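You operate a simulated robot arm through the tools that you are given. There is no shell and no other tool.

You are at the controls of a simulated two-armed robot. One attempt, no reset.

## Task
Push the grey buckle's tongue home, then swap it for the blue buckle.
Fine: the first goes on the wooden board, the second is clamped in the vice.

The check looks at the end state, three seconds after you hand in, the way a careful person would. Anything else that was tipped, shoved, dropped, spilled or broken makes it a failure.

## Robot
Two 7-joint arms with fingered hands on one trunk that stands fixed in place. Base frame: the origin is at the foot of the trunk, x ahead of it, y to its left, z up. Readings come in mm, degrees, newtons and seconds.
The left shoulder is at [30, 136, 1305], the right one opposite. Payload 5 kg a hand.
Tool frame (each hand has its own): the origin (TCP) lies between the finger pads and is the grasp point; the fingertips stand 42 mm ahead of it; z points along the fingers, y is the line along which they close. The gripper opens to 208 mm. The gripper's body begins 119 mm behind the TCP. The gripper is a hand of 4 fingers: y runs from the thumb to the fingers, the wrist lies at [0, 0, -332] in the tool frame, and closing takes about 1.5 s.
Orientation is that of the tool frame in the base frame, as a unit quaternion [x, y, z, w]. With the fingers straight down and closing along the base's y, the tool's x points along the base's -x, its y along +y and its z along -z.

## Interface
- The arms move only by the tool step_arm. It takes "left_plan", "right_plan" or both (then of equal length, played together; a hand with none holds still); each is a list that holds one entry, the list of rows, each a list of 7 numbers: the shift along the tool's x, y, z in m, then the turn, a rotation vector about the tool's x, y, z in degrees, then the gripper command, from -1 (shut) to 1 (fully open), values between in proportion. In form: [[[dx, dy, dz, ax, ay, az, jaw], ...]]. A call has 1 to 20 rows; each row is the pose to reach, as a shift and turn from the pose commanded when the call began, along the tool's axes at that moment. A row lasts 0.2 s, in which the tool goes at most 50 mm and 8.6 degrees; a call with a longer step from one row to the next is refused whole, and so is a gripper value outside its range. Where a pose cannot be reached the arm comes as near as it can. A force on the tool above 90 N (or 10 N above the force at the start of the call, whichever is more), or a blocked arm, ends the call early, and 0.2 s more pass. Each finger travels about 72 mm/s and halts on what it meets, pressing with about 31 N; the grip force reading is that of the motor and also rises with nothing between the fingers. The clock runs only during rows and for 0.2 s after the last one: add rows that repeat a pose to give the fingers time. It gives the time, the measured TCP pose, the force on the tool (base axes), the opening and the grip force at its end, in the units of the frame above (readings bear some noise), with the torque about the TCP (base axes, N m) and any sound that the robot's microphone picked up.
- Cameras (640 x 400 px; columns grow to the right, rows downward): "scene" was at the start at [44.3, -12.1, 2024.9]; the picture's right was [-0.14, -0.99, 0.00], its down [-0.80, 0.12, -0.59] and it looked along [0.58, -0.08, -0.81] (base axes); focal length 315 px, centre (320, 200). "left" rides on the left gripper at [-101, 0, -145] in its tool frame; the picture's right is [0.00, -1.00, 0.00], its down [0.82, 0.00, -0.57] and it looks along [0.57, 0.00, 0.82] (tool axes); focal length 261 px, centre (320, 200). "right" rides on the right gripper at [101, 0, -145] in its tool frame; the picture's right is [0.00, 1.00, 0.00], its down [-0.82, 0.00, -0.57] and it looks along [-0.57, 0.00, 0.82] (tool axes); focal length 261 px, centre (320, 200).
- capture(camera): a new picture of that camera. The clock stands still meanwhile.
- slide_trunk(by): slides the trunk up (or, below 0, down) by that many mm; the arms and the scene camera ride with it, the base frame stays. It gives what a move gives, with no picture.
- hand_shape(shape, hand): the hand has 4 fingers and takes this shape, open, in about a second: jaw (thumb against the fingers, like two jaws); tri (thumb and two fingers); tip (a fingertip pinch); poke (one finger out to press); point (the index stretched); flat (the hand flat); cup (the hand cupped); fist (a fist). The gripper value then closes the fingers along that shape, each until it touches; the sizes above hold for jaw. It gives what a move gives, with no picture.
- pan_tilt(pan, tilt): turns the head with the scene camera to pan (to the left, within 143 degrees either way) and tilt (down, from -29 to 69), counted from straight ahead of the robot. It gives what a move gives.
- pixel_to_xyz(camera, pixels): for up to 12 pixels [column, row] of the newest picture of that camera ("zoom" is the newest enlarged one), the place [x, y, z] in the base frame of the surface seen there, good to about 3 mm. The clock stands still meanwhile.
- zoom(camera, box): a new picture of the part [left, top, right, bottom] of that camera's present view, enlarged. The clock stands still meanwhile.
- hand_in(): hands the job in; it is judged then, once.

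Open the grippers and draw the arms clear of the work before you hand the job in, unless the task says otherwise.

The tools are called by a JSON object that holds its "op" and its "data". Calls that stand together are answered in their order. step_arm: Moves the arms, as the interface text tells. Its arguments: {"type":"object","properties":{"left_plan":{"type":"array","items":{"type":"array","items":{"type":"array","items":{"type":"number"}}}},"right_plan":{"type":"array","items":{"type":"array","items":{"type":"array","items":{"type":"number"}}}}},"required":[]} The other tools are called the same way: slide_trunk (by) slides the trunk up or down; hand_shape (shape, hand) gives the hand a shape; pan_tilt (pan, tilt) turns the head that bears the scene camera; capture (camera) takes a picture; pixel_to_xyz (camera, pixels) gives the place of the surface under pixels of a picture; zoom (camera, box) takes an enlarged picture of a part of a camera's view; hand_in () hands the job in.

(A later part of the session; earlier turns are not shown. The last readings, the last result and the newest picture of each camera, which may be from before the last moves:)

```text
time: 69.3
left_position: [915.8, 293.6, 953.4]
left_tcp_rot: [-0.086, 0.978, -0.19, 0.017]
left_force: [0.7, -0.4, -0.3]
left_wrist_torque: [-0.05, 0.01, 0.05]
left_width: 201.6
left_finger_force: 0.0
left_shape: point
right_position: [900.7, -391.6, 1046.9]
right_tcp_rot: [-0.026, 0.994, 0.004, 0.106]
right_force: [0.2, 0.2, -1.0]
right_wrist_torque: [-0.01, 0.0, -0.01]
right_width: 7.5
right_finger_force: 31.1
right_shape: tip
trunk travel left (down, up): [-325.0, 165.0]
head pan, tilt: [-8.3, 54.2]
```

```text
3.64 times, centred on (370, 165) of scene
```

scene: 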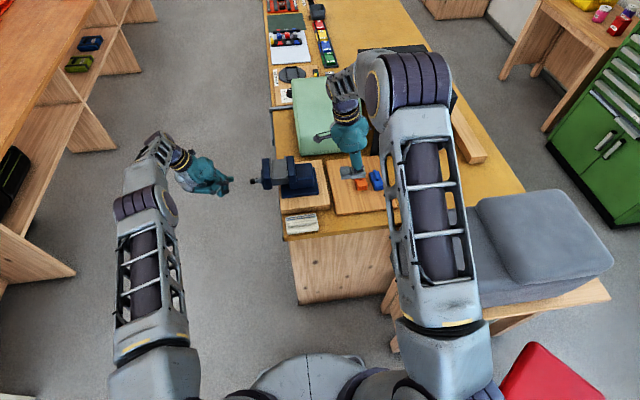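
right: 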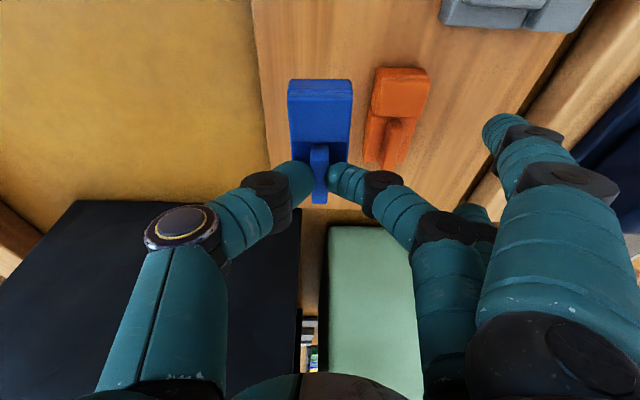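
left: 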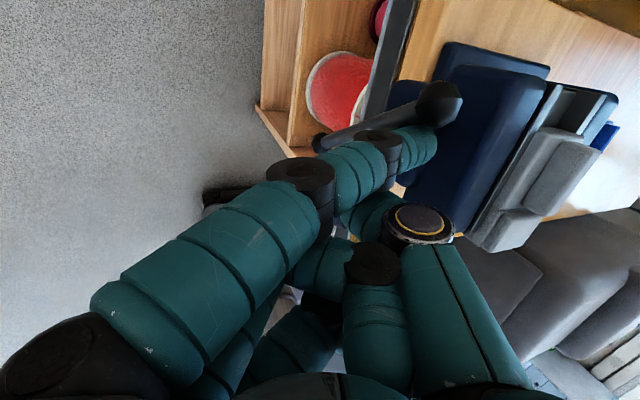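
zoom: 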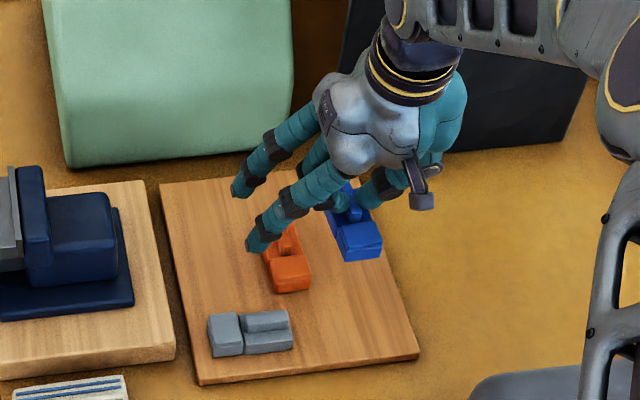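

Blue hangs level and orange/grey are undisturbed. I raise it to z≈1245, take out the 3° turn, and carry it over the open vice to (912, 32).

{"op": "step_arm", "data": {"right_plan": [[[-0.0082, 0, -0.0387, 0, 0, 0, -1], [-0.0165, 0, -0.0774, 0.2, 0, 1, -1], [-0.0247, 0, -0.1162, 0.4, 0, 2, -1], [-0.033, 0, -0.1549, 0.62, 0, 2.93, -1], [-0.0412, 0, -0.1936, 0.62, 0, 2.93, -1], [-0.0444, 0.0422, -0.1929, 0.62, 0, 2.93, -1], [-0.0477, 0.0844, -0.1922, 0.62, 0, 2.93, -1], [-0.0509, 0.1265, -0.1915, 0.62, 0, 2.93, -1], [-0.0542, 0.1687, -0.1908, 0.62, 0, 2.93, -1], [-0.0574, 0.2109, -0.1902, 0.62, 0, 2.93, -1], [-0.0606, 0.2531, -0.1895, 0.62, 0, 2.93, -1], [-0.0639, 0.2953, -0.1888, 0.62, 0, 2.93, -1], [-0.0671, 0.3374, -0.1881, 0.62, 0, 2.93, -1], [-0.0704, 0.3796, -0.1874, 0.62, 0, 2.93, -1], [-0.0736, 0.4218, -0.1867, 0.62, 0, 2.93, -1], [-0.0736, 0.4218, -0.1867, 0.62, 0, 2.93, -1]]]}}

{"op": "capture", "data": {"camera": "right"}}

{"op": "zoom", "data": {"camera": "scene", "box": [215, 90, 345, 210]}}

```text
time: 72.7
left_position: [916.2, 293.3, 955.6]
left_tcp_rot: [-0.085, 0.978, -0.19, 0.017]
left_force: [-0.2, -0.1, 0.0]
left_wrist_torque: [0.07, 0.02, -0.04]
left_width: 201.8
left_finger_force: 0.0
left_shape: point
right_position: [908.1, 28.0, 1242.6]
right_tcp_rot: [0.0, 0.994, 0.002, 0.105]
right_force: [0.1, -1.1, -1.0]
right_wrist_torque: [0.12, -0.02, -0.01]
right_width: 7.3
right_finger_force: 30.9
right_shape: tip
trunk travel left (down, up): [-325.0, 165.0]
head pan, tilt: [-8.3, 54.2]
```

```text
taken
```

right: 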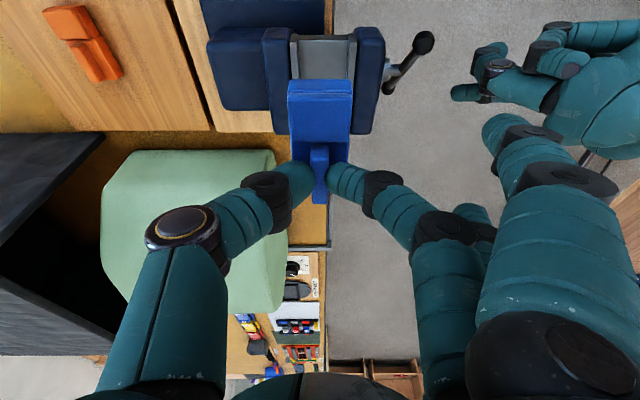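

```text
3.33 times, centred on (280, 150) of scene
```

zoom: 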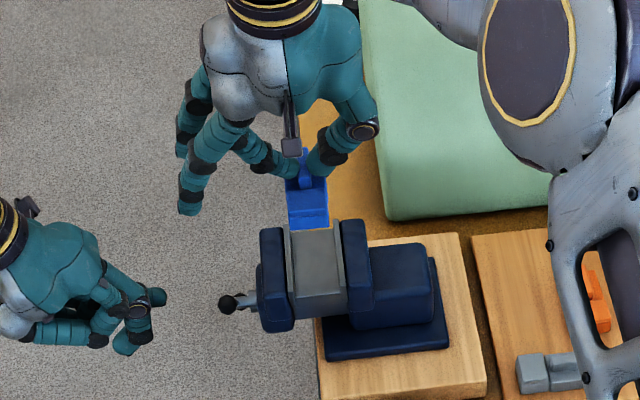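

Blue is over the open vice. I lower it to a hover (TCP z≈1150, bottom ≈1081, above the jaw tops at 1064) and then check alignment.

{"op": "step_arm", "data": {"right_plan": [[[0.0054, 0.0013, 0.0302, 0, 0, 0, -1], [0.0108, 0.0027, 0.0604, 0, 0, 0, -1], [0.0162, 0.004, 0.0906, 0, 0, 0, -1], [0.0162, 0.004, 0.0906, 0, 0, 0, -1]]]}}

{"op": "capture", "data": {"camera": "right"}}

{"op": "zoom", "data": {"camera": "right", "box": [230, 50, 410, 190]}}

{"op": "zoom", "data": {"camera": "scene", "box": [225, 130, 335, 210]}}

```text
time: 73.7
left_position: [915.2, 292.7, 955.9]
left_tcp_rot: [-0.086, 0.978, -0.19, 0.017]
left_force: [-0.5, -0.2, 0.1]
left_wrist_torque: [0.0, -0.06, -0.01]
left_width: 201.9
left_finger_force: 0.2
left_shape: point
right_position: [913.2, 36.5, 1153.4]
right_tcp_rot: [0.001, 0.994, 0.001, 0.107]
right_force: [-0.9, -0.4, -0.8]
right_wrist_torque: [0.04, -0.02, 0.01]
right_width: 7.5
right_finger_force: 31.4
right_shape: tip
trunk travel left (down, up): [-325.0, 165.0]
head pan, tilt: [-8.3, 54.2]
```

```text
taken
```

right: 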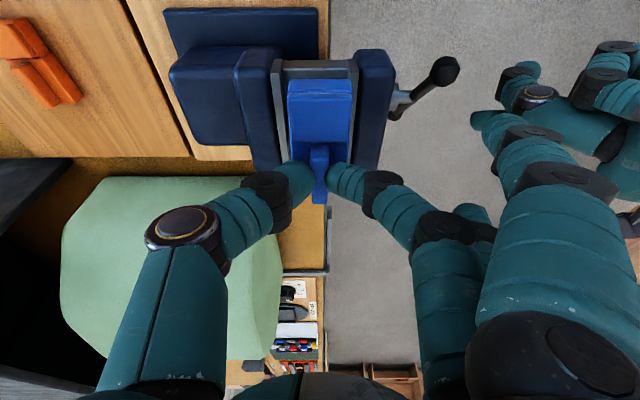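

```text
2.86 times, centred on (320, 120) of right
```

zoom: 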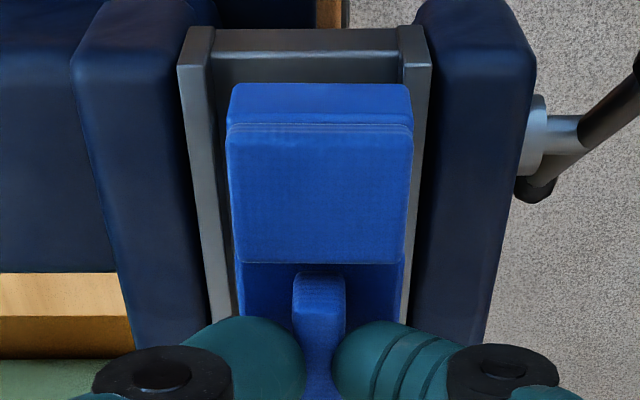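

```text
5.00 times, centred on (280, 170) of scene
```

zoom: 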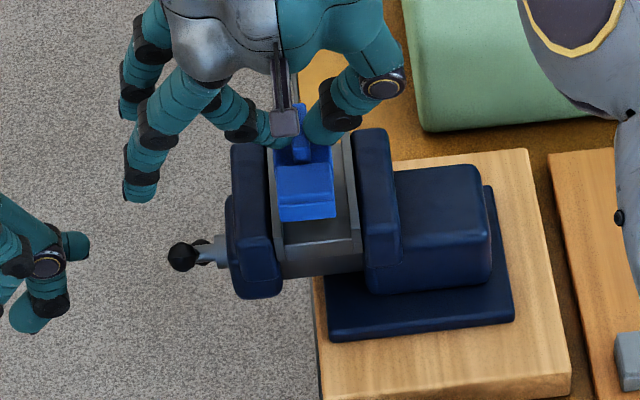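

I measure the blue edges and both jaw faces in this zoomed view to fine-tune y.

{"op": "pixel_to_xyz", "data": {"camera": "right", "pixels": [[288, 120], [351, 120], [320, 120], [277, 90], [272, 75], [351, 75], [356, 90], [354, 110], [283, 130], [280, 110], [292, 160], [349, 158]]}}

{"op": "zoom", "data": {"camera": "right", "box": [265, 60, 365, 160]}}

```text
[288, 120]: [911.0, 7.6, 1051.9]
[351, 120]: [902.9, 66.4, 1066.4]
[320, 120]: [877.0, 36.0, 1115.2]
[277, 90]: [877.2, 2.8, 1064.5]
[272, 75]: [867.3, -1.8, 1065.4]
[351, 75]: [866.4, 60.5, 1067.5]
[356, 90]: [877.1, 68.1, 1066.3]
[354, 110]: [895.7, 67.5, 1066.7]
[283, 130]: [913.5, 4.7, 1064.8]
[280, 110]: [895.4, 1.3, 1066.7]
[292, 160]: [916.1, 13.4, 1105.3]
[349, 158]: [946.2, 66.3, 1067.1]
```

```text
4.00 times, centred on (315, 110) of right
```

zoom: 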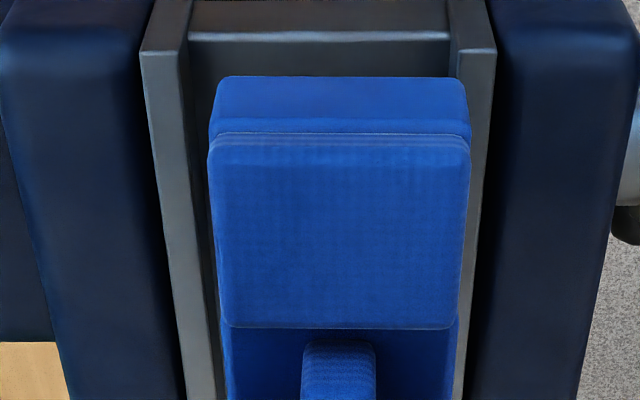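

The measured y (36.5) differs from what I commanded (≈32), so I take a still reading.

{"op": "step_arm", "data": {"right_plan": [[[0, 0, 0, 0, 0, 0, -1], [0, 0, 0, 0, 0, 0, -1]]]}}

{"op": "zoom", "data": {"camera": "scene", "box": [250, 150, 310, 200]}}

{"op": "pixel_to_xyz", "data": {"camera": "zoom", "pixels": [[300, 200], [240, 205], [365, 195], [250, 245], [355, 240], [390, 245], [215, 255], [225, 180], [380, 150]]}}

```text
time: 74.3
left_position: [914.1, 293.6, 954.3]
left_tcp_rot: [-0.085, 0.978, -0.189, 0.016]
left_force: [0.0, 0.0, 0.1]
left_wrist_torque: [-0.03, 0.02, -0.02]
left_width: 201.5
left_finger_force: 0.0
left_shape: point
right_position: [914.1, 35.9, 1153.2]
right_tcp_rot: [0.0, 0.994, -0.001, 0.105]
right_force: [0.1, -0.1, -0.8]
right_wrist_torque: [-0.02, -0.01, 0.0]
right_width: 7.6
right_finger_force: 31.0
right_shape: tip
trunk travel left (down, up): [-325.0, 165.0]
head pan, tilt: [-8.3, 54.2]
```

```text
8.00 times, centred on (280, 175) of scene
```

zoom: 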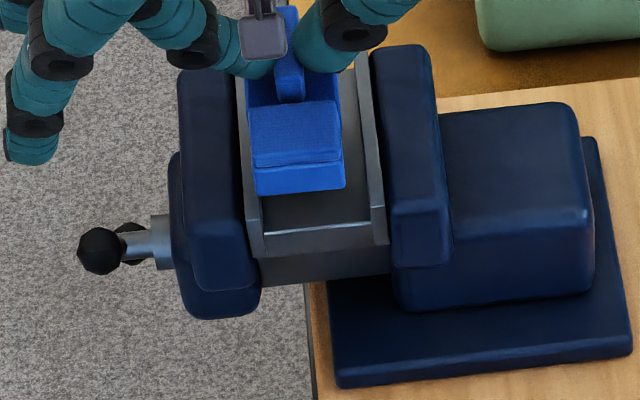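

```text
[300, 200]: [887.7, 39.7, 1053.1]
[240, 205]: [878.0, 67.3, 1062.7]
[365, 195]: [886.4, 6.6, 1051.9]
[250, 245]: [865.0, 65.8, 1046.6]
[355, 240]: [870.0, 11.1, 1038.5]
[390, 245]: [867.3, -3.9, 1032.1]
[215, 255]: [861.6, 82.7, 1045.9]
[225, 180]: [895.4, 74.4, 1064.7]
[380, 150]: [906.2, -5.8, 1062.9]
```

TCP is truly at (914,36); the jaw faces are near y≈8 and ≈58, so I shift 3 mm toward the fixed jaw and lower 24 mm into the gap.

{"op": "step_arm", "data": {"right_plan": [[[0.0, -0.003, 0.0, 0, 0, 0, -1], [0.0013, -0.003, 0.006, 0, 0, 0, -1], [0.0026, -0.003, 0.012, 0, 0, 0, -1], [0.0039, -0.003, 0.018, 0, 0, 0, -1], [0.005, -0.003, 0.0235, 0, 0, 0, -1], [0.005, -0.003, 0.0235, 0, 0, 0, -1]]]}}

{"op": "zoom", "data": {"camera": "right", "box": [265, 60, 365, 160]}}

{"op": "zoom", "data": {"camera": "scene", "box": [250, 150, 310, 200]}}

```text
time: 75.7
left_position: [915.3, 293.2, 953.6]
left_tcp_rot: [-0.085, 0.978, -0.19, 0.017]
left_force: [0.0, 0.3, 0.0]
left_wrist_torque: [-0.05, -0.01, 0.0]
left_width: 201.5
left_finger_force: 0.0
left_shape: point
right_position: [912.8, 31.7, 1127.0]
right_tcp_rot: [0.0, 0.994, 0.0, 0.106]
right_force: [0.5, 0.9, -0.9]
right_wrist_torque: [0.01, 0.0, -0.01]
right_width: 7.2
right_finger_force: 31.5
right_shape: tip
trunk travel left (down, up): [-325.0, 165.0]
head pan, tilt: [-8.3, 54.2]
```

```text
4.00 times, centred on (315, 110) of right
```

zoom: 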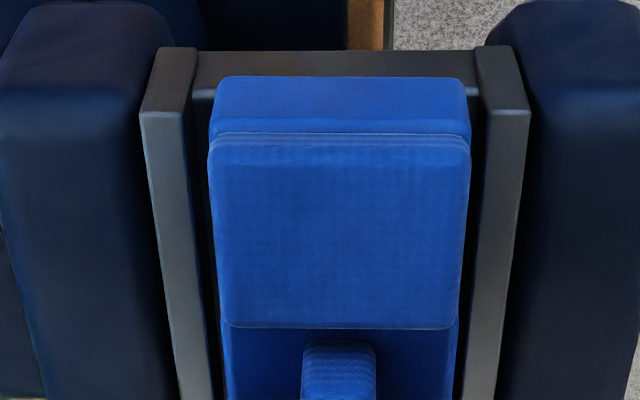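

```text
8.00 times, centred on (280, 175) of scene
```

zoom: 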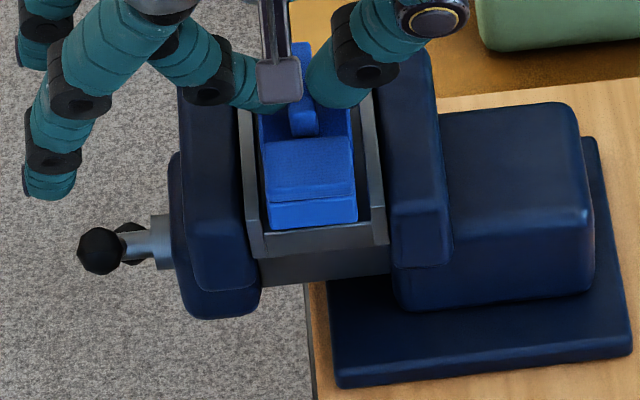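

Blue is centred between the jaws with even gaps. I lower the last ~6 mm in fine steps until it touches the ledge.

{"op": "step_arm", "data": {"right_plan": [[[0.0003, 0, 0.0012, 0, 0, 0, -1], [0.0005, 0, 0.0025, 0, 0, 0, -1], [0.0008, 0, 0.0037, 0, 0, 0, -1], [0.001, 0, 0.0049, 0, 0, 0, -1], [0.001, 0, 0.0049, 0, 0, 0, -1]]]}}

```text
time: 76.9
left_position: [915.0, 293.4, 954.1]
left_tcp_rot: [-0.085, 0.978, -0.19, 0.017]
left_force: [0.6, -0.6, -0.1]
left_wrist_torque: [-0.05, 0.01, 0.0]
left_width: 201.7
left_finger_force: 0.1
left_shape: point
right_position: [912.4, 32.4, 1123.4]
right_tcp_rot: [-0.001, 0.994, 0.0, 0.106]
right_force: [0.7, 0.9, -1.6]
right_wrist_torque: [0.01, 0.01, 0.0]
right_width: 7.5
right_finger_force: 31.3
right_shape: tip
trunk travel left (down, up): [-325.0, 165.0]
head pan, tilt: [-8.3, 54.2]
```

No touch yet at z≈1123 (the weight is still felt). I continue another 3 mm.

{"op": "step_arm", "data": {"right_plan": [[[0.0002, 0, 0.001, 0, 0, 0, -1], [0.0004, 0, 0.002, 0, 0, 0, -1], [0.0006, 0, 0.0029, 0, 0, 0, -1], [0.0006, 0, 0.0029, 0, 0, 0, -1]]]}}

```text
time: 77.9
left_position: [916.0, 294.5, 954.8]
left_tcp_rot: [-0.086, 0.978, -0.19, 0.017]
left_force: [-0.3, 0.5, 1.1]
left_wrist_torque: [-0.03, -0.03, 0.02]
left_width: 201.7
left_finger_force: 0.0
left_shape: point
right_position: [914.1, 32.3, 1119.9]
right_tcp_rot: [0.0, 0.994, 0.001, 0.106]
right_force: [-0.7, -0.8, 4.9]
right_wrist_torque: [-0.07, -0.02, -0.01]
right_width: 7.4
right_finger_force: 31.0
right_shape: tip
trunk travel left (down, up): [-325.0, 165.0]
head pan, tilt: [-8.3, 54.2]
```

Blue rests on the ledge (+5 N). I ease up half a millimetre, open the pinch and lift the right hand clear to watch from above.

{"op": "step_arm", "data": {"right_plan": [[[-0.0001, 0, -0.0005, 0, 0, 0, -1], [-0.0001, 0, -0.0005, 0, 0, 0, -0.93], [-0.0001, 0, -0.0005, 0, 0, 0, -0.8], [-0.0001, 0, -0.0005, 0, 0, 0, -0.65], [-0.0001, 0, -0.0005, 0, 0, 0, -0.5], [-0.0001, 0, -0.0005, 0, 0, 0, -0.45], [-0.0043, 0, -0.0196, 0, 0, 0, -0.45], [-0.0105, 0, -0.049, 0, 0, 0, -0.45], [-0.0187, 0, -0.088, 0, 0, 0, -0.45], [-0.0187, 0, -0.088, 0, 0, 0, -0.45]]]}}

{"op": "capture", "data": {"camera": "right"}}

{"op": "zoom", "data": {"camera": "scene", "box": [225, 130, 335, 210]}}

```text
time: 80.1
left_position: [915.6, 294.7, 953.6]
left_tcp_rot: [-0.085, 0.978, -0.19, 0.016]
left_force: [0.3, -0.3, -0.1]
left_wrist_torque: [-0.07, 0.0, -0.08]
left_width: 201.6
left_finger_force: 0.0
left_shape: point
right_position: [914.0, 30.3, 1207.6]
right_tcp_rot: [0.0, 0.995, 0.0, 0.105]
right_force: [0.6, 0.0, 0.1]
right_wrist_torque: [0.0, 0.06, -0.01]
right_width: 56.4
right_finger_force: 0.1
right_shape: tip
trunk travel left (down, up): [-325.0, 165.0]
head pan, tilt: [-8.3, 54.2]
```

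```text
taken
```

right: 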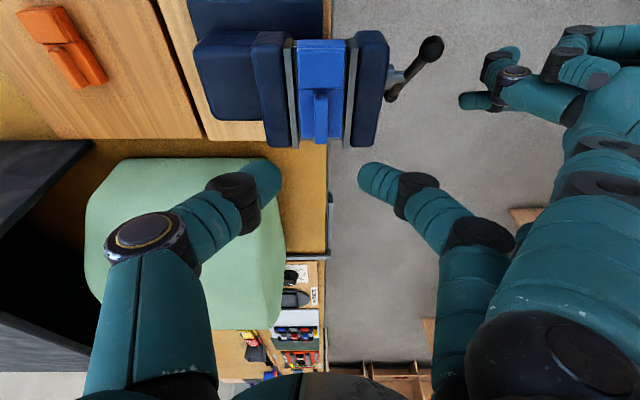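

```text
5.00 times, centred on (280, 170) of scene
```

zoom: 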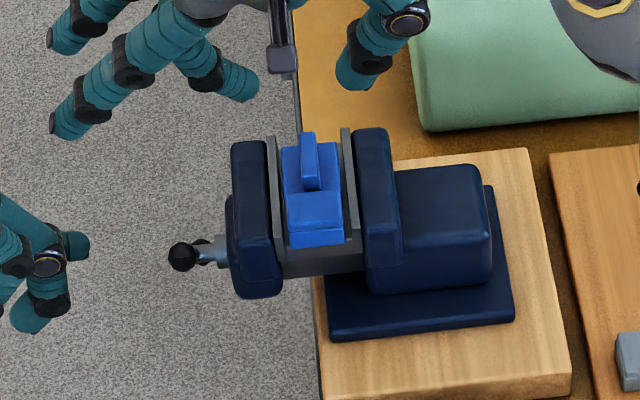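

Blue stands upright between the jaws, released. I draw the right hand back to its watching place, then measure the handle to close the vice.

{"op": "step_arm", "data": {"right_plan": [[[0.02, -0.01, -0.03, 0, 2, 0, -0.45], [0.045, -0.022, -0.055, 0, 5, 0, -0.45], [0.07, -0.036, -0.078, 0, 9, 0, -0.45], [0.0965, -0.05, -0.0941, 0, 12, 0, -0.45], [0.0965, -0.05, -0.0941, 0, 12, 0, -0.45]]]}}

{"op": "capture", "data": {"camera": "right"}}

{"op": "zoom", "data": {"camera": "right", "box": [310, 100, 490, 210]}}

{"op": "capture", "data": {"camera": "left"}}

```text
time: 81.3
left_position: [917.3, 293.6, 952.8]
left_tcp_rot: [-0.085, 0.978, -0.19, 0.016]
left_force: [0.8, 0.5, -0.8]
left_wrist_torque: [-0.09, 0.04, -0.04]
left_width: 201.6
left_finger_force: 0.0
left_shape: point
right_position: [801.7, -19.1, 1279.6]
right_tcp_rot: [0.0, 1.0, 0.0, 0.002]
right_force: [0.6, 1.1, -1.1]
right_wrist_torque: [-0.06, 0.13, 0.02]
right_width: 56.6
right_finger_force: 0.0
right_shape: tip
trunk travel left (down, up): [-325.0, 165.0]
head pan, tilt: [-8.3, 54.2]
```

```text
taken
```

right: 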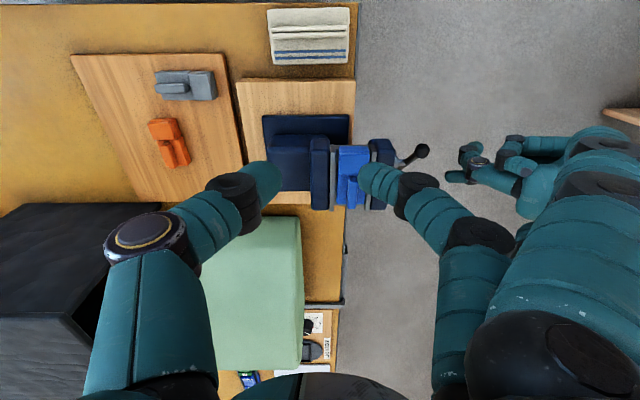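

```text
3.56 times, centred on (400, 155) of right
```

zoom: 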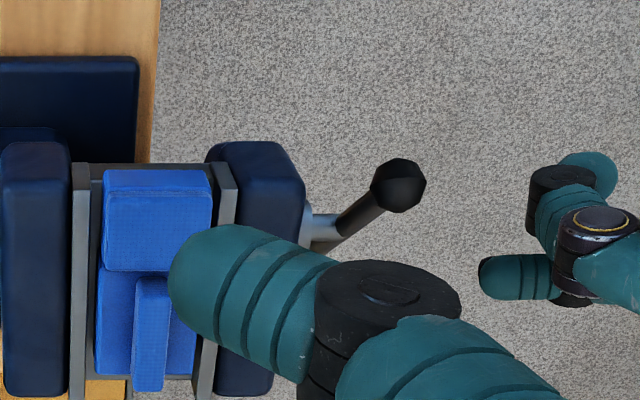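

```text
taken
```

left: 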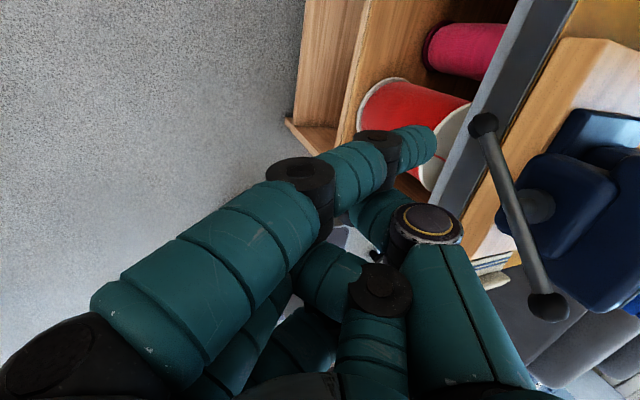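

The right hand's finger hides part of the view; I open the right gripper fully and measure the handle.

{"op": "step_arm", "data": {"right_plan": [[[0, 0, 0, 0, 0, 0, 0], [0, 0, 0, 0, 0, 0, 0.5], [0, 0, 0, 0, 0, 0, 1], [0, 0, 0, 0, 0, 0, 1], [0, 0, 0, 0, 0, 0, 1], [0, 0, 0, 0, 0, 0, 1]]]}}

{"op": "zoom", "data": {"camera": "right", "box": [310, 100, 490, 210]}}

{"op": "pixel_to_xyz", "data": {"camera": "zoom", "pixels": [[398, 180], [385, 190], [365, 210], [345, 230], [325, 250], [320, 230], [495, 275], [520, 265], [545, 275], [300, 255], [280, 200], [230, 200]]}}

{"op": "pixel_to_xyz", "data": {"camera": "left", "pixels": [[484, 125], [500, 170], [515, 210], [530, 255], [548, 300], [535, 205], [560, 200], [432, 145], [420, 150], [590, 280], [600, 200]]}}

```text
time: 82.7
left_position: [916.0, 293.9, 954.2]
left_tcp_rot: [-0.086, 0.978, -0.19, 0.016]
left_force: [-0.3, -0.5, 0.3]
left_wrist_torque: [-0.03, 0.0, 0.01]
left_width: 201.6
left_finger_force: 0.1
left_shape: point
right_position: [801.2, -19.3, 1279.2]
right_tcp_rot: [0.0, 1.0, 0.0, 0.0]
right_force: [-0.7, -0.4, 0.9]
right_wrist_torque: [0.03, 0.01, -0.02]
right_width: 207.7
right_finger_force: 0.0
right_shape: tip
trunk travel left (down, up): [-325.0, 165.0]
head pan, tilt: [-8.3, 54.2]
```

```text
3.56 times, centred on (400, 155) of right
```

zoom: 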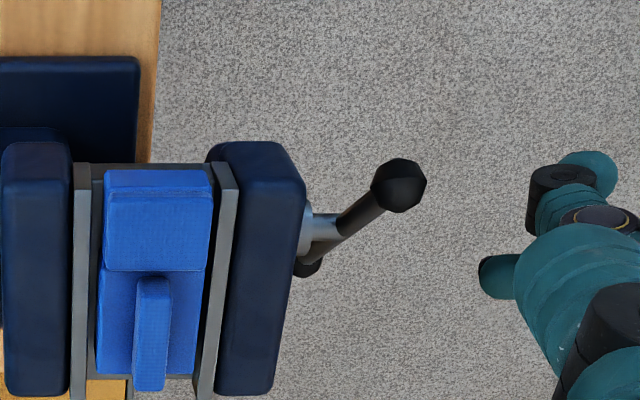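

```text
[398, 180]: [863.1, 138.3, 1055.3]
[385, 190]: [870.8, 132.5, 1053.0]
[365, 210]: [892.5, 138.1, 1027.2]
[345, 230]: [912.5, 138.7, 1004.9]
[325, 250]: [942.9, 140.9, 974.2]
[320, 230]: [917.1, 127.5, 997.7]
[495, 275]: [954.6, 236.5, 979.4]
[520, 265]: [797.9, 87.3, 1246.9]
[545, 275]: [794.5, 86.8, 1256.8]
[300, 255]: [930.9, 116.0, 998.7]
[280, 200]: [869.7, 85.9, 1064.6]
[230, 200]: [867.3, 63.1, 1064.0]
```

```text
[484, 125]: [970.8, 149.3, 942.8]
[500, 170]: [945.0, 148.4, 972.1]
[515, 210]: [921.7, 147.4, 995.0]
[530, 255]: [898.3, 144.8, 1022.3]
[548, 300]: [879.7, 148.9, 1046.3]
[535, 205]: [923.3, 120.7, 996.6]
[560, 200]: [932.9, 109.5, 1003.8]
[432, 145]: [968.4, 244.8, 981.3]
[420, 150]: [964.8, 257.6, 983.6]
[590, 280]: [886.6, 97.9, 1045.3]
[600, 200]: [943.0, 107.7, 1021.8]
```

The handle is at ≈136° with its plane at y≈140; the finger tip is at ≈(961,231,976). I bring the finger to the upper/far side of the bar's near half (908,·,1056) and slide it in along -y to y≈130.

{"op": "step_arm", "data": {"left_plan": [[[0.0189, -0.0151, -0.0227, 0, 0, 0, 1], [0.0378, -0.0301, -0.0453, 0, 0, 0, 1], [0.0567, -0.0452, -0.068, 0, 0, 0, 1], [0.061, -0.068, -0.0588, 0, 0, 0, 1], [0.0654, -0.0909, -0.0495, 0, 0, 0, 1], [0.0697, -0.1137, -0.0403, 0, 0, 0, 1], [0.0697, -0.1137, -0.0403, 0, 0, 0, 1]]]}}

{"op": "zoom", "data": {"camera": "right", "box": [310, 100, 490, 210]}}

{"op": "capture", "data": {"camera": "left"}}

{"op": "zoom", "data": {"camera": "scene", "box": [205, 130, 315, 210]}}

```text
time: 84.3
left_position: [866.3, 194.8, 1033.5]
left_tcp_rot: [-0.086, 0.978, -0.19, 0.017]
left_force: [1.8, 13.2, -1.7]
left_wrist_torque: [-0.04, -0.01, 0.12]
left_width: 201.7
left_finger_force: 0.2
left_shape: point
right_position: [799.8, -17.8, 1279.2]
right_tcp_rot: [0.0, 1.0, 0.0, 0.001]
right_force: [-0.2, 0.4, 0.4]
right_wrist_torque: [-0.08, 0.01, -0.01]
right_width: 207.7
right_finger_force: 0.1
right_shape: tip
trunk travel left (down, up): [-325.0, 165.0]
head pan, tilt: [-8.3, 54.2]
```

```text
3.56 times, centred on (400, 155) of right
```

zoom: 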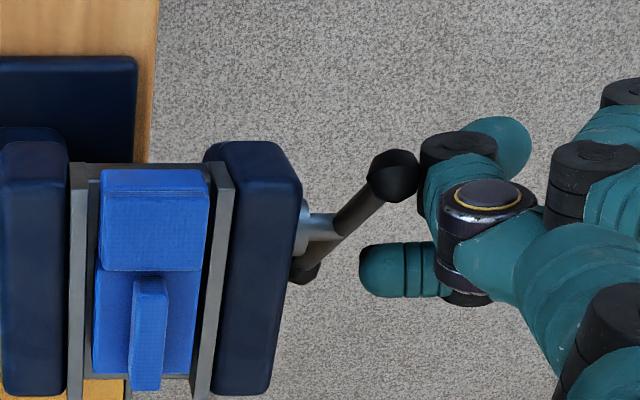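

```text
taken
```

left: 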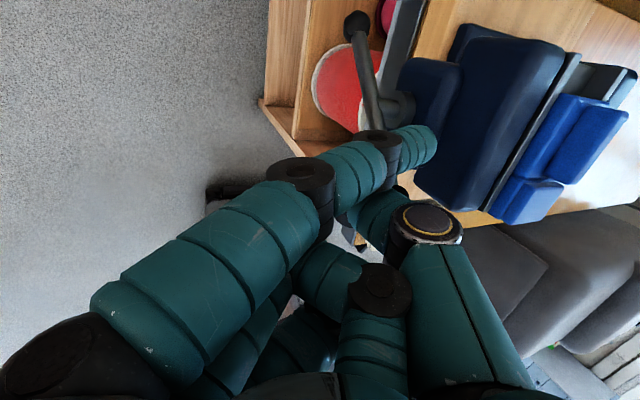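

```text
5.00 times, centred on (260, 170) of scene
```

zoom: 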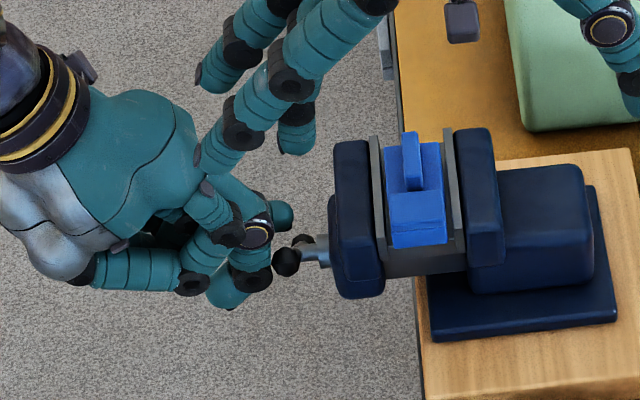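

The left tool feels 13 N along y: its thumb joint (zoom (430,160)) is resting on the handle's ball at (395,175). I back off 15 mm in +y first and measure the thumb's place relative to the finger.

{"op": "step_arm", "data": {"left_plan": [[[-0.0013, 0.0068, -0.0028, 0, 0, 0, 1], [-0.0026, 0.0137, -0.0055, 0, 0, 0, 1], [-0.0026, 0.0137, -0.0055, 0, 0, 0, 1]]]}}

{"op": "zoom", "data": {"camera": "right", "box": [350, 100, 500, 200]}}

```text
time: 85.1
left_position: [862.7, 206.6, 1033.7]
left_tcp_rot: [-0.086, 0.978, -0.19, 0.017]
left_force: [0.0, -1.0, 1.0]
left_wrist_torque: [-0.05, -0.03, 0.02]
left_width: 201.7
left_finger_force: 0.0
left_shape: point
right_position: [800.6, -20.4, 1278.5]
right_tcp_rot: [0.0, 1.0, 0.001, 0.001]
right_force: [0.4, -0.4, 0.1]
right_wrist_torque: [0.03, 0.0, -0.01]
right_width: 207.9
right_finger_force: 0.1
right_shape: tip
trunk travel left (down, up): [-325.0, 165.0]
head pan, tilt: [-8.3, 54.2]
```

```text
4.00 times, centred on (425, 150) of right
```

zoom: 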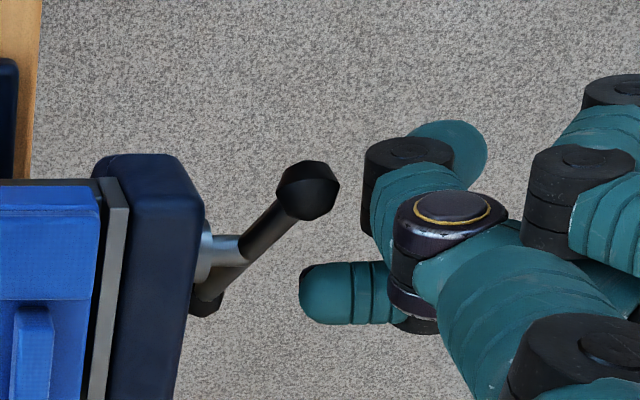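

{"op": "pixel_to_xyz", "data": {"camera": "zoom", "pixels": [[305, 295], [330, 280], [330, 310], [370, 175], [372, 155], [395, 145], [378, 195], [395, 225], [405, 240], [450, 150], [398, 265], [310, 190]]}}

```text
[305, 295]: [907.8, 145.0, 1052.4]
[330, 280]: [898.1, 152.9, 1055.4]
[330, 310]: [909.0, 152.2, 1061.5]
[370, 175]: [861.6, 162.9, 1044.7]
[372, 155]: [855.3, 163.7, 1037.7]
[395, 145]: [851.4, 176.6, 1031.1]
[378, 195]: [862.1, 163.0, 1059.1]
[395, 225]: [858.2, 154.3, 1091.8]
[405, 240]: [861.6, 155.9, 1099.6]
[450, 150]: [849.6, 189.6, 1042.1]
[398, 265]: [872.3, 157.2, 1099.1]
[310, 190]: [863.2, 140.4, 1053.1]
```

Finger tip is at ≈(908,144,1054); the thumb joint is only ~19 mm behind the tip on the near side. Pushing closer to the ball, with a shallower engagement (tip y≈137), keeps the thumb clear. I move to that starting place and check the force.

{"op": "step_arm", "data": {"left_plan": [[[0.0059, 0.0055, -0.0055, 0, 0, 0, 1], [0.0128, 0.0066, -0.0059, 0, 0, 0, 1], [0.0138, 0.0006, -0.0035, 0, 0, 0, 1], [0.015, -0.0053, -0.0011, 0, 0, 0, 1], [0.015, -0.0053, -0.0011, 0, 0, 0, 1]]]}}

{"op": "zoom", "data": {"camera": "right", "box": [350, 100, 500, 200]}}

{"op": "capture", "data": {"camera": "left"}}

```text
time: 86.3
left_position: [849.0, 200.6, 1036.9]
left_tcp_rot: [-0.086, 0.978, -0.19, 0.017]
left_force: [-0.3, -0.3, 0.5]
left_wrist_torque: [-0.05, -0.01, 0.01]
left_width: 202.0
left_finger_force: 0.0
left_shape: point
right_position: [800.8, -19.4, 1279.9]
right_tcp_rot: [0.0, 1.0, 0.0, 0.001]
right_force: [0.5, -0.2, 0.2]
right_wrist_torque: [-0.01, -0.02, 0.0]
right_width: 207.7
right_finger_force: 0.1
right_shape: tip
trunk travel left (down, up): [-325.0, 165.0]
head pan, tilt: [-8.3, 54.2]
```

```text
4.00 times, centred on (425, 150) of right
```

zoom: 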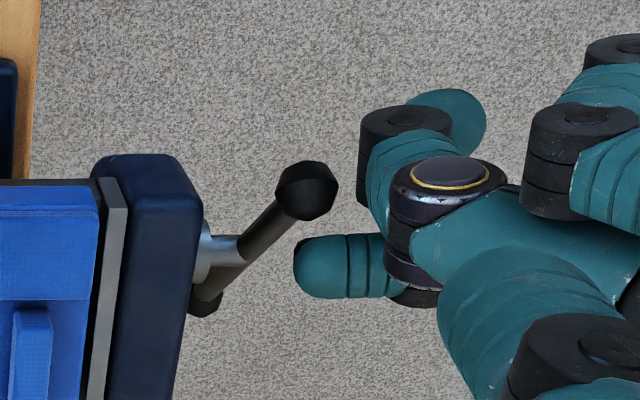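

```text
taken
```

left: 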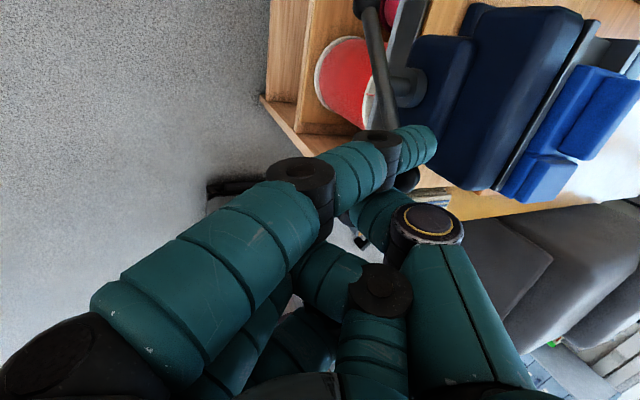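

No contact and the thumb is clear of the ball. I push the near half down and toward the robot (closing sense) from ≈136° to ≈105°.

{"op": "step_arm", "data": {"left_plan": [[[0.0037, 0.0023, 0.004, 0, 0, 0, 1], [0.0085, 0.004, 0.0068, 0, 0, 0, 1], [0.013, 0.0056, 0.0096, 0, 0, 0, 1], [0.0166, 0.0073, 0.0128, 0, 0, 0, 1], [0.0202, 0.0089, 0.0161, 0, 0, 0, 1], [0.0232, 0.0107, 0.0199, 0, 0, 0, 1], [0.0261, 0.0125, 0.0238, 0, 0, 0, 1]]]}}

{"op": "zoom", "data": {"camera": "right", "box": [310, 90, 490, 210]}}

{"op": "zoom", "data": {"camera": "scene", "box": [205, 130, 315, 210]}}

```text
time: 87.9
left_position: [822.7, 199.8, 1011.1]
left_tcp_rot: [-0.086, 0.978, -0.19, 0.017]
left_force: [0.4, -0.1, 1.4]
left_wrist_torque: [-0.11, -0.02, 0.01]
left_width: 201.7
left_finger_force: 0.1
left_shape: point
right_position: [800.8, -17.9, 1280.2]
right_tcp_rot: [0.0, 1.0, -0.001, 0.001]
right_force: [0.2, -0.7, -0.1]
right_wrist_torque: [0.01, 0.03, 0.01]
right_width: 208.1
right_finger_force: 0.0
right_shape: tip
trunk travel left (down, up): [-325.0, 165.0]
head pan, tilt: [-8.3, 54.2]
```

```text
3.33 times, centred on (400, 150) of right
```

zoom: 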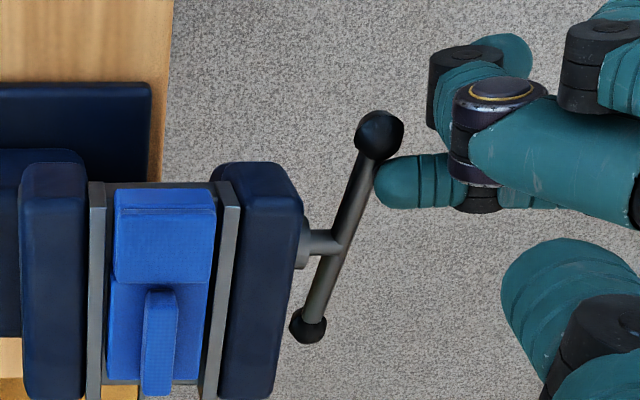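

```text
5.00 times, centred on (260, 170) of scene
```

zoom: 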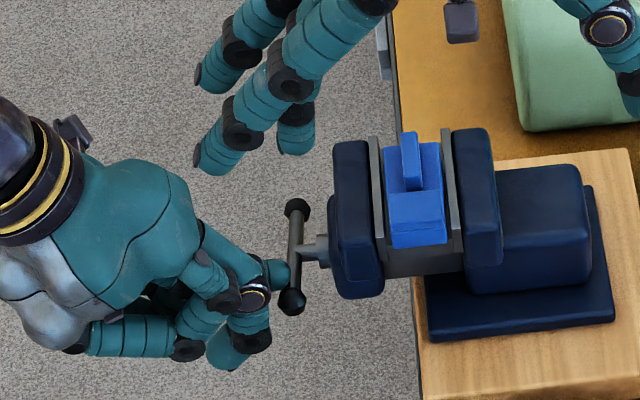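

The handle follows (now ≈105°). The finger's overlap with the bar is a bit slim, so I measure and then go slightly deeper while continuing.

{"op": "pixel_to_xyz", "data": {"camera": "zoom", "pixels": [[292, 300], [297, 210], [294, 250], [270, 275], [285, 272], [340, 150], [320, 245]]}}

{"op": "capture", "data": {"camera": "left"}}

{"op": "pixel_to_xyz", "data": {"camera": "left", "pixels": [[430, 140], [425, 150], [405, 150], [400, 95], [420, 110], [385, 60]]}}

```text
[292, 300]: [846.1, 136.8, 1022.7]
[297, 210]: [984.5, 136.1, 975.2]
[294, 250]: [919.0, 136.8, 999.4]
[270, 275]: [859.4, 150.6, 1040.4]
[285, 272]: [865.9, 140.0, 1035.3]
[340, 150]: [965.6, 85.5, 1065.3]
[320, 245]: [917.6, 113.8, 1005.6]
```

```text
taken
```

left: 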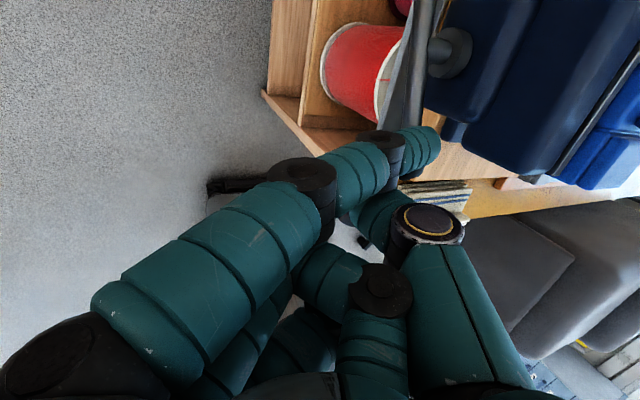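

```text
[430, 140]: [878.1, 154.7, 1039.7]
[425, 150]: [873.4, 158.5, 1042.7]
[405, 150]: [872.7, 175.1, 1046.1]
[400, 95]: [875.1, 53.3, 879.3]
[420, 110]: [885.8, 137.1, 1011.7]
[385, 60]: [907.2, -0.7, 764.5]
```

The handle is at ≈109°. I deepen the engagement by 6 mm and continue the closing push to about 65°.

{"op": "step_arm", "data": {"left_plan": [[[0.001, -0.0055, 0.0022, 0, 0, 0, 1], [0.0054, -0.0018, 0.0109, 0, 0, 0, 1], [0.0081, 0.0018, 0.0201, 0, 0, 0, 1], [0.0091, 0.0051, 0.0299, 0, 0, 0, 1], [0.0081, 0.0082, 0.0396, 0, 0, 0, 1], [0.0081, 0.0082, 0.0396, 0, 0, 0, 1]]]}}

{"op": "zoom", "data": {"camera": "right", "box": [310, 90, 490, 210]}}

{"op": "zoom", "data": {"camera": "scene", "box": [205, 130, 315, 210]}}

```text
time: 89.3
left_position: [814.5, 190.3, 970.5]
left_tcp_rot: [-0.085, 0.978, -0.191, 0.016]
left_force: [-0.7, -0.8, -0.1]
left_wrist_torque: [-0.05, -0.05, 0.0]
left_width: 201.8
left_finger_force: 0.1
left_shape: point
right_position: [800.4, -18.8, 1280.6]
right_tcp_rot: [0.0, 1.0, 0.0, 0.002]
right_force: [1.0, 0.6, -1.2]
right_wrist_torque: [0.03, -0.01, -0.01]
right_width: 207.9
right_finger_force: 0.1
right_shape: tip
trunk travel left (down, up): [-325.0, 165.0]
head pan, tilt: [-8.3, 54.2]
```

```text
3.33 times, centred on (400, 150) of right
```

zoom: 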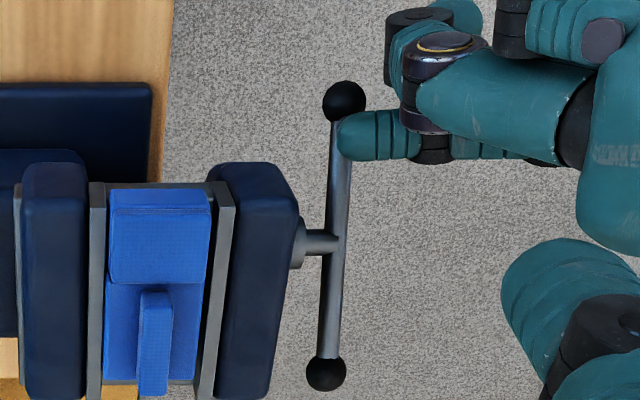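

```text
5.00 times, centred on (260, 170) of scene
```

zoom: 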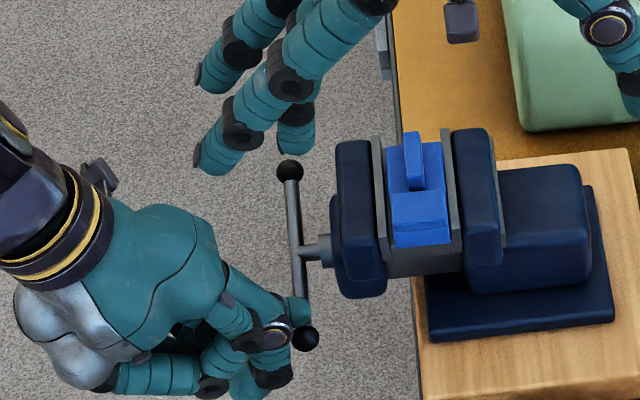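

I check the handle angle and continue.

{"op": "pixel_to_xyz", "data": {"camera": "zoom", "pixels": [[305, 338], [290, 170], [300, 250], [298, 310], [285, 310], [280, 335]]}}

{"op": "pixel_to_xyz", "data": {"camera": "right", "pixels": [[403, 120], [400, 202], [402, 170], [401, 140], [408, 131], [420, 130], [345, 155], [375, 155], [343, 145]]}}

```text
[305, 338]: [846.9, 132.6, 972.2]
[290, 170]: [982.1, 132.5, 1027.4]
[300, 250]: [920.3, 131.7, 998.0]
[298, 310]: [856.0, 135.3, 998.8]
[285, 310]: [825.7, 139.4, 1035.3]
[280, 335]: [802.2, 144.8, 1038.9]
```

```text
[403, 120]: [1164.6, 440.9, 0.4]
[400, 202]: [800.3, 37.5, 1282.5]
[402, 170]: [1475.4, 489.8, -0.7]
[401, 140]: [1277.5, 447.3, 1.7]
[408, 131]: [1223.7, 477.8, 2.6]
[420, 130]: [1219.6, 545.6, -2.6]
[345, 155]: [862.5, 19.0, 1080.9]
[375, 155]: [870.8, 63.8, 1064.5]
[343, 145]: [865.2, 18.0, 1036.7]
```

The handle is at ≈68°. I continue the push around the bottom to ≈25°.

{"op": "step_arm", "data": {"left_plan": [[[-0.0012, 0.0014, 0.0048, 0, 0, 0, 1], [-0.0025, 0.0027, 0.0096, 0, 0, 0, 1], [-0.0046, 0.0039, 0.0142, 0, 0, 0, 1], [-0.0067, 0.005, 0.0187, 0, 0, 0, 1], [-0.0095, 0.0058, 0.0229, 0, 0, 0, 1], [-0.0124, 0.0065, 0.0271, 0, 0, 0, 1], [-0.016, 0.007, 0.0308, 0, 0, 0, 1], [-0.0195, 0.0075, 0.0345, 0, 0, 0, 1], [-0.0195, 0.0075, 0.0345, 0, 0, 0, 1]]]}}

{"op": "zoom", "data": {"camera": "right", "box": [310, 90, 490, 210]}}

{"op": "zoom", "data": {"camera": "scene", "box": [205, 130, 315, 210]}}

```text
time: 91.3
left_position: [835.5, 187.2, 936.6]
left_tcp_rot: [-0.086, 0.978, -0.189, 0.017]
left_force: [-1.2, -1.8, -0.6]
left_wrist_torque: [-0.08, -0.05, -0.13]
left_width: 201.9
left_finger_force: 0.1
left_shape: point
right_position: [800.3, -17.6, 1280.0]
right_tcp_rot: [0.0, 1.0, 0.001, 0.002]
right_force: [-0.2, 0.5, 0.4]
right_wrist_torque: [0.03, -0.01, 0.02]
right_width: 207.6
right_finger_force: 0.1
right_shape: tip
trunk travel left (down, up): [-325.0, 165.0]
head pan, tilt: [-8.3, 54.2]
```

```text
3.33 times, centred on (400, 150) of right
```

zoom: 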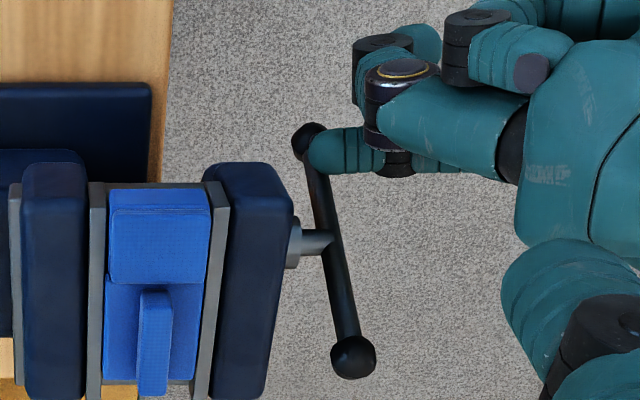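

```text
5.00 times, centred on (260, 170) of scene
```

zoom: 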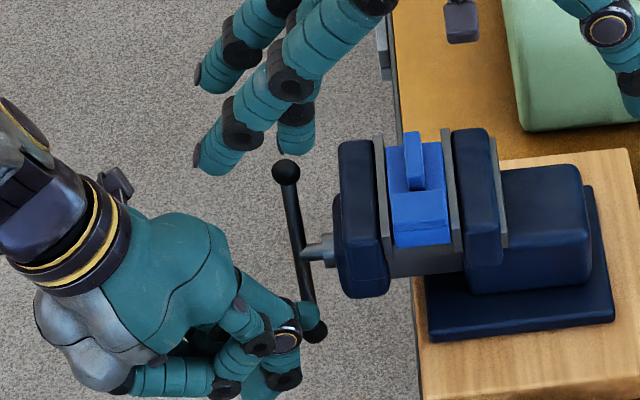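

The handle is near ≈30°, still light. I go on toward 5° in fine steps, watching for the force to rise as the jaws meet blue.

{"op": "step_arm", "data": {"left_plan": [[[-0.0041, 0.0002, 0.0031, 0, 0, 0, 1], [-0.0082, 0.0003, 0.0062, 0, 0, 0, 1], [-0.0128, 0.0001, 0.0087, 0, 0, 0, 1], [-0.0173, -0.0002, 0.0111, 0, 0, 0, 1], [-0.0173, -0.0002, 0.0111, 0, 0, 0, 1]]]}}

{"op": "zoom", "data": {"camera": "right", "box": [310, 90, 490, 210]}}

{"op": "zoom", "data": {"camera": "scene", "box": [205, 130, 315, 210]}}

```text
time: 92.5
left_position: [854.2, 187.3, 925.1]
left_tcp_rot: [-0.085, 0.978, -0.19, 0.017]
left_force: [-2.1, -1.1, 0.4]
left_wrist_torque: [-0.1, -0.12, -0.09]
left_width: 201.6
left_finger_force: 0.0
left_shape: point
right_position: [800.4, -18.9, 1280.2]
right_tcp_rot: [0.0, 1.0, 0.001, 0.002]
right_force: [0.7, 0.4, 0.4]
right_wrist_torque: [-0.01, -0.05, -0.01]
right_width: 207.6
right_finger_force: 0.0
right_shape: tip
trunk travel left (down, up): [-325.0, 165.0]
head pan, tilt: [-8.3, 54.2]
```

```text
3.33 times, centred on (400, 150) of right
```

zoom: 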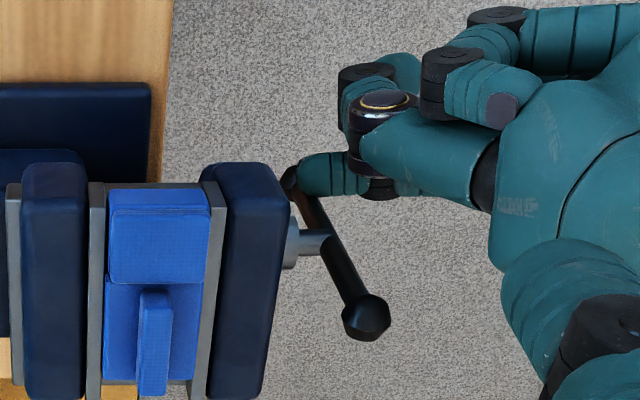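

```text
5.00 times, centred on (260, 170) of scene
```

zoom: 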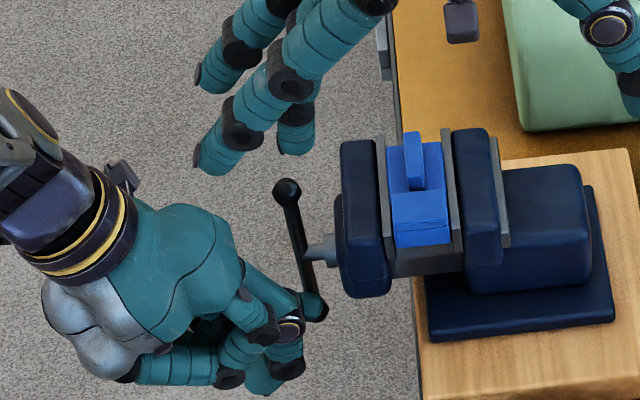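

The gap to blue is nearly gone. I continue past 0° in small steps until the push meets resistance.

{"op": "step_arm", "data": {"left_plan": [[[-0.0049, -0.0006, 0.0018, 0, 0, 0, 1], [-0.0098, -0.0012, 0.0032, 0, 0, 0, 1], [-0.0122, -0.0016, 0.0037, 0, 0, 0, 1], [-0.0146, -0.002, 0.0042, 0, 0, 0, 1], [-0.0146, -0.002, 0.0042, 0, 0, 0, 1]]]}}

{"op": "zoom", "data": {"camera": "right", "box": [310, 90, 490, 210]}}

{"op": "zoom", "data": {"camera": "scene", "box": [205, 130, 315, 210]}}

```text
time: 93.7
left_position: [868.0, 184.7, 923.0]
left_tcp_rot: [-0.086, 0.978, -0.19, 0.016]
left_force: [-9.5, 1.7, 3.1]
left_wrist_torque: [-0.25, -0.38, -0.35]
left_width: 201.9
left_finger_force: 0.2
left_shape: point
right_position: [798.2, -18.2, 1280.2]
right_tcp_rot: [-0.001, 1.0, -0.001, 0.003]
right_force: [-0.2, -0.3, -0.5]
right_wrist_torque: [0.03, -0.02, 0.0]
right_width: 207.7
right_finger_force: 0.1
right_shape: tip
trunk travel left (down, up): [-325.0, 165.0]
head pan, tilt: [-8.3, 54.2]
```

```text
3.33 times, centred on (400, 150) of right
```

zoom: 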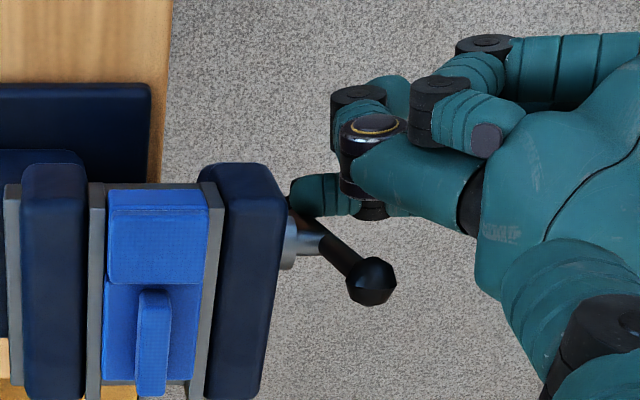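

```text
5.00 times, centred on (260, 170) of scene
```

zoom: 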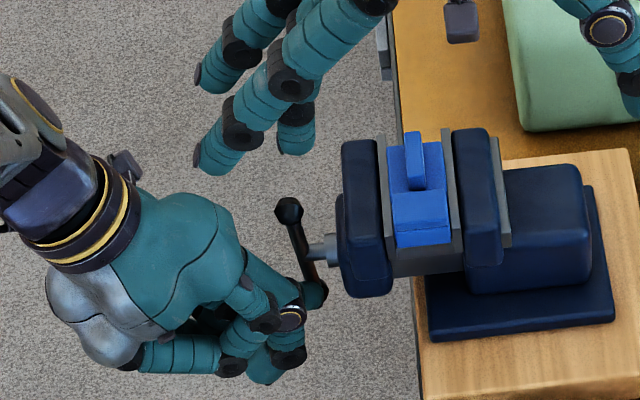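

Resistance begins (9.5 N) and both jaw plates now touch blue. I tighten further in small steps.

{"op": "step_arm", "data": {"left_plan": [[[-0.0025, -0.0004, 0.0004, 0, 0, 0, 1], [-0.005, -0.0008, 0.0007, 0, 0, 0, 1], [-0.0075, -0.0012, 0.0009, 0, 0, 0, 1], [-0.0075, -0.0012, 0.0009, 0, 0, 0, 1]]]}}

{"op": "zoom", "data": {"camera": "right", "box": [310, 90, 490, 210]}}

{"op": "zoom", "data": {"camera": "scene", "box": [225, 150, 315, 200]}}

```text
time: 94.7
left_position: [874.5, 184.8, 921.6]
left_tcp_rot: [-0.086, 0.978, -0.19, 0.017]
left_force: [-18.0, 1.1, 3.9]
left_wrist_torque: [-0.24, -0.58, -0.79]
left_width: 201.5
left_finger_force: 0.1
left_shape: point
right_position: [800.0, -19.5, 1280.8]
right_tcp_rot: [0.0, 1.0, 0.0, 0.002]
right_force: [0.7, 0.0, -0.8]
right_wrist_torque: [0.0, 0.01, -0.01]
right_width: 208.1
right_finger_force: 0.0
right_shape: tip
trunk travel left (down, up): [-325.0, 165.0]
head pan, tilt: [-8.3, 54.2]
```

```text
3.33 times, centred on (400, 150) of right
```

zoom: 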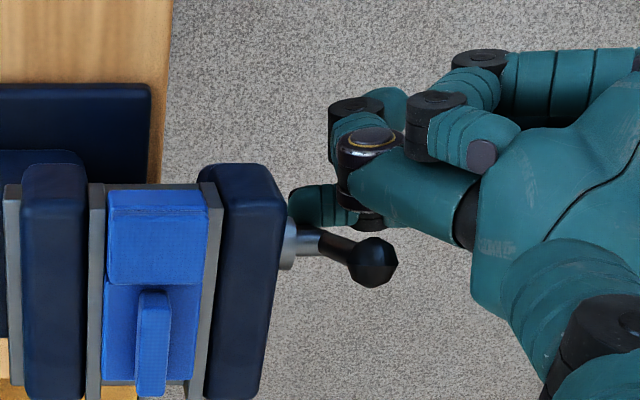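

```text
7.11 times, centred on (270, 175) of scene
```

zoom: 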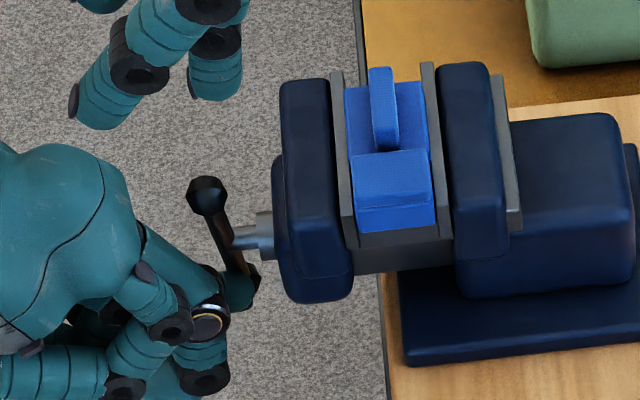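

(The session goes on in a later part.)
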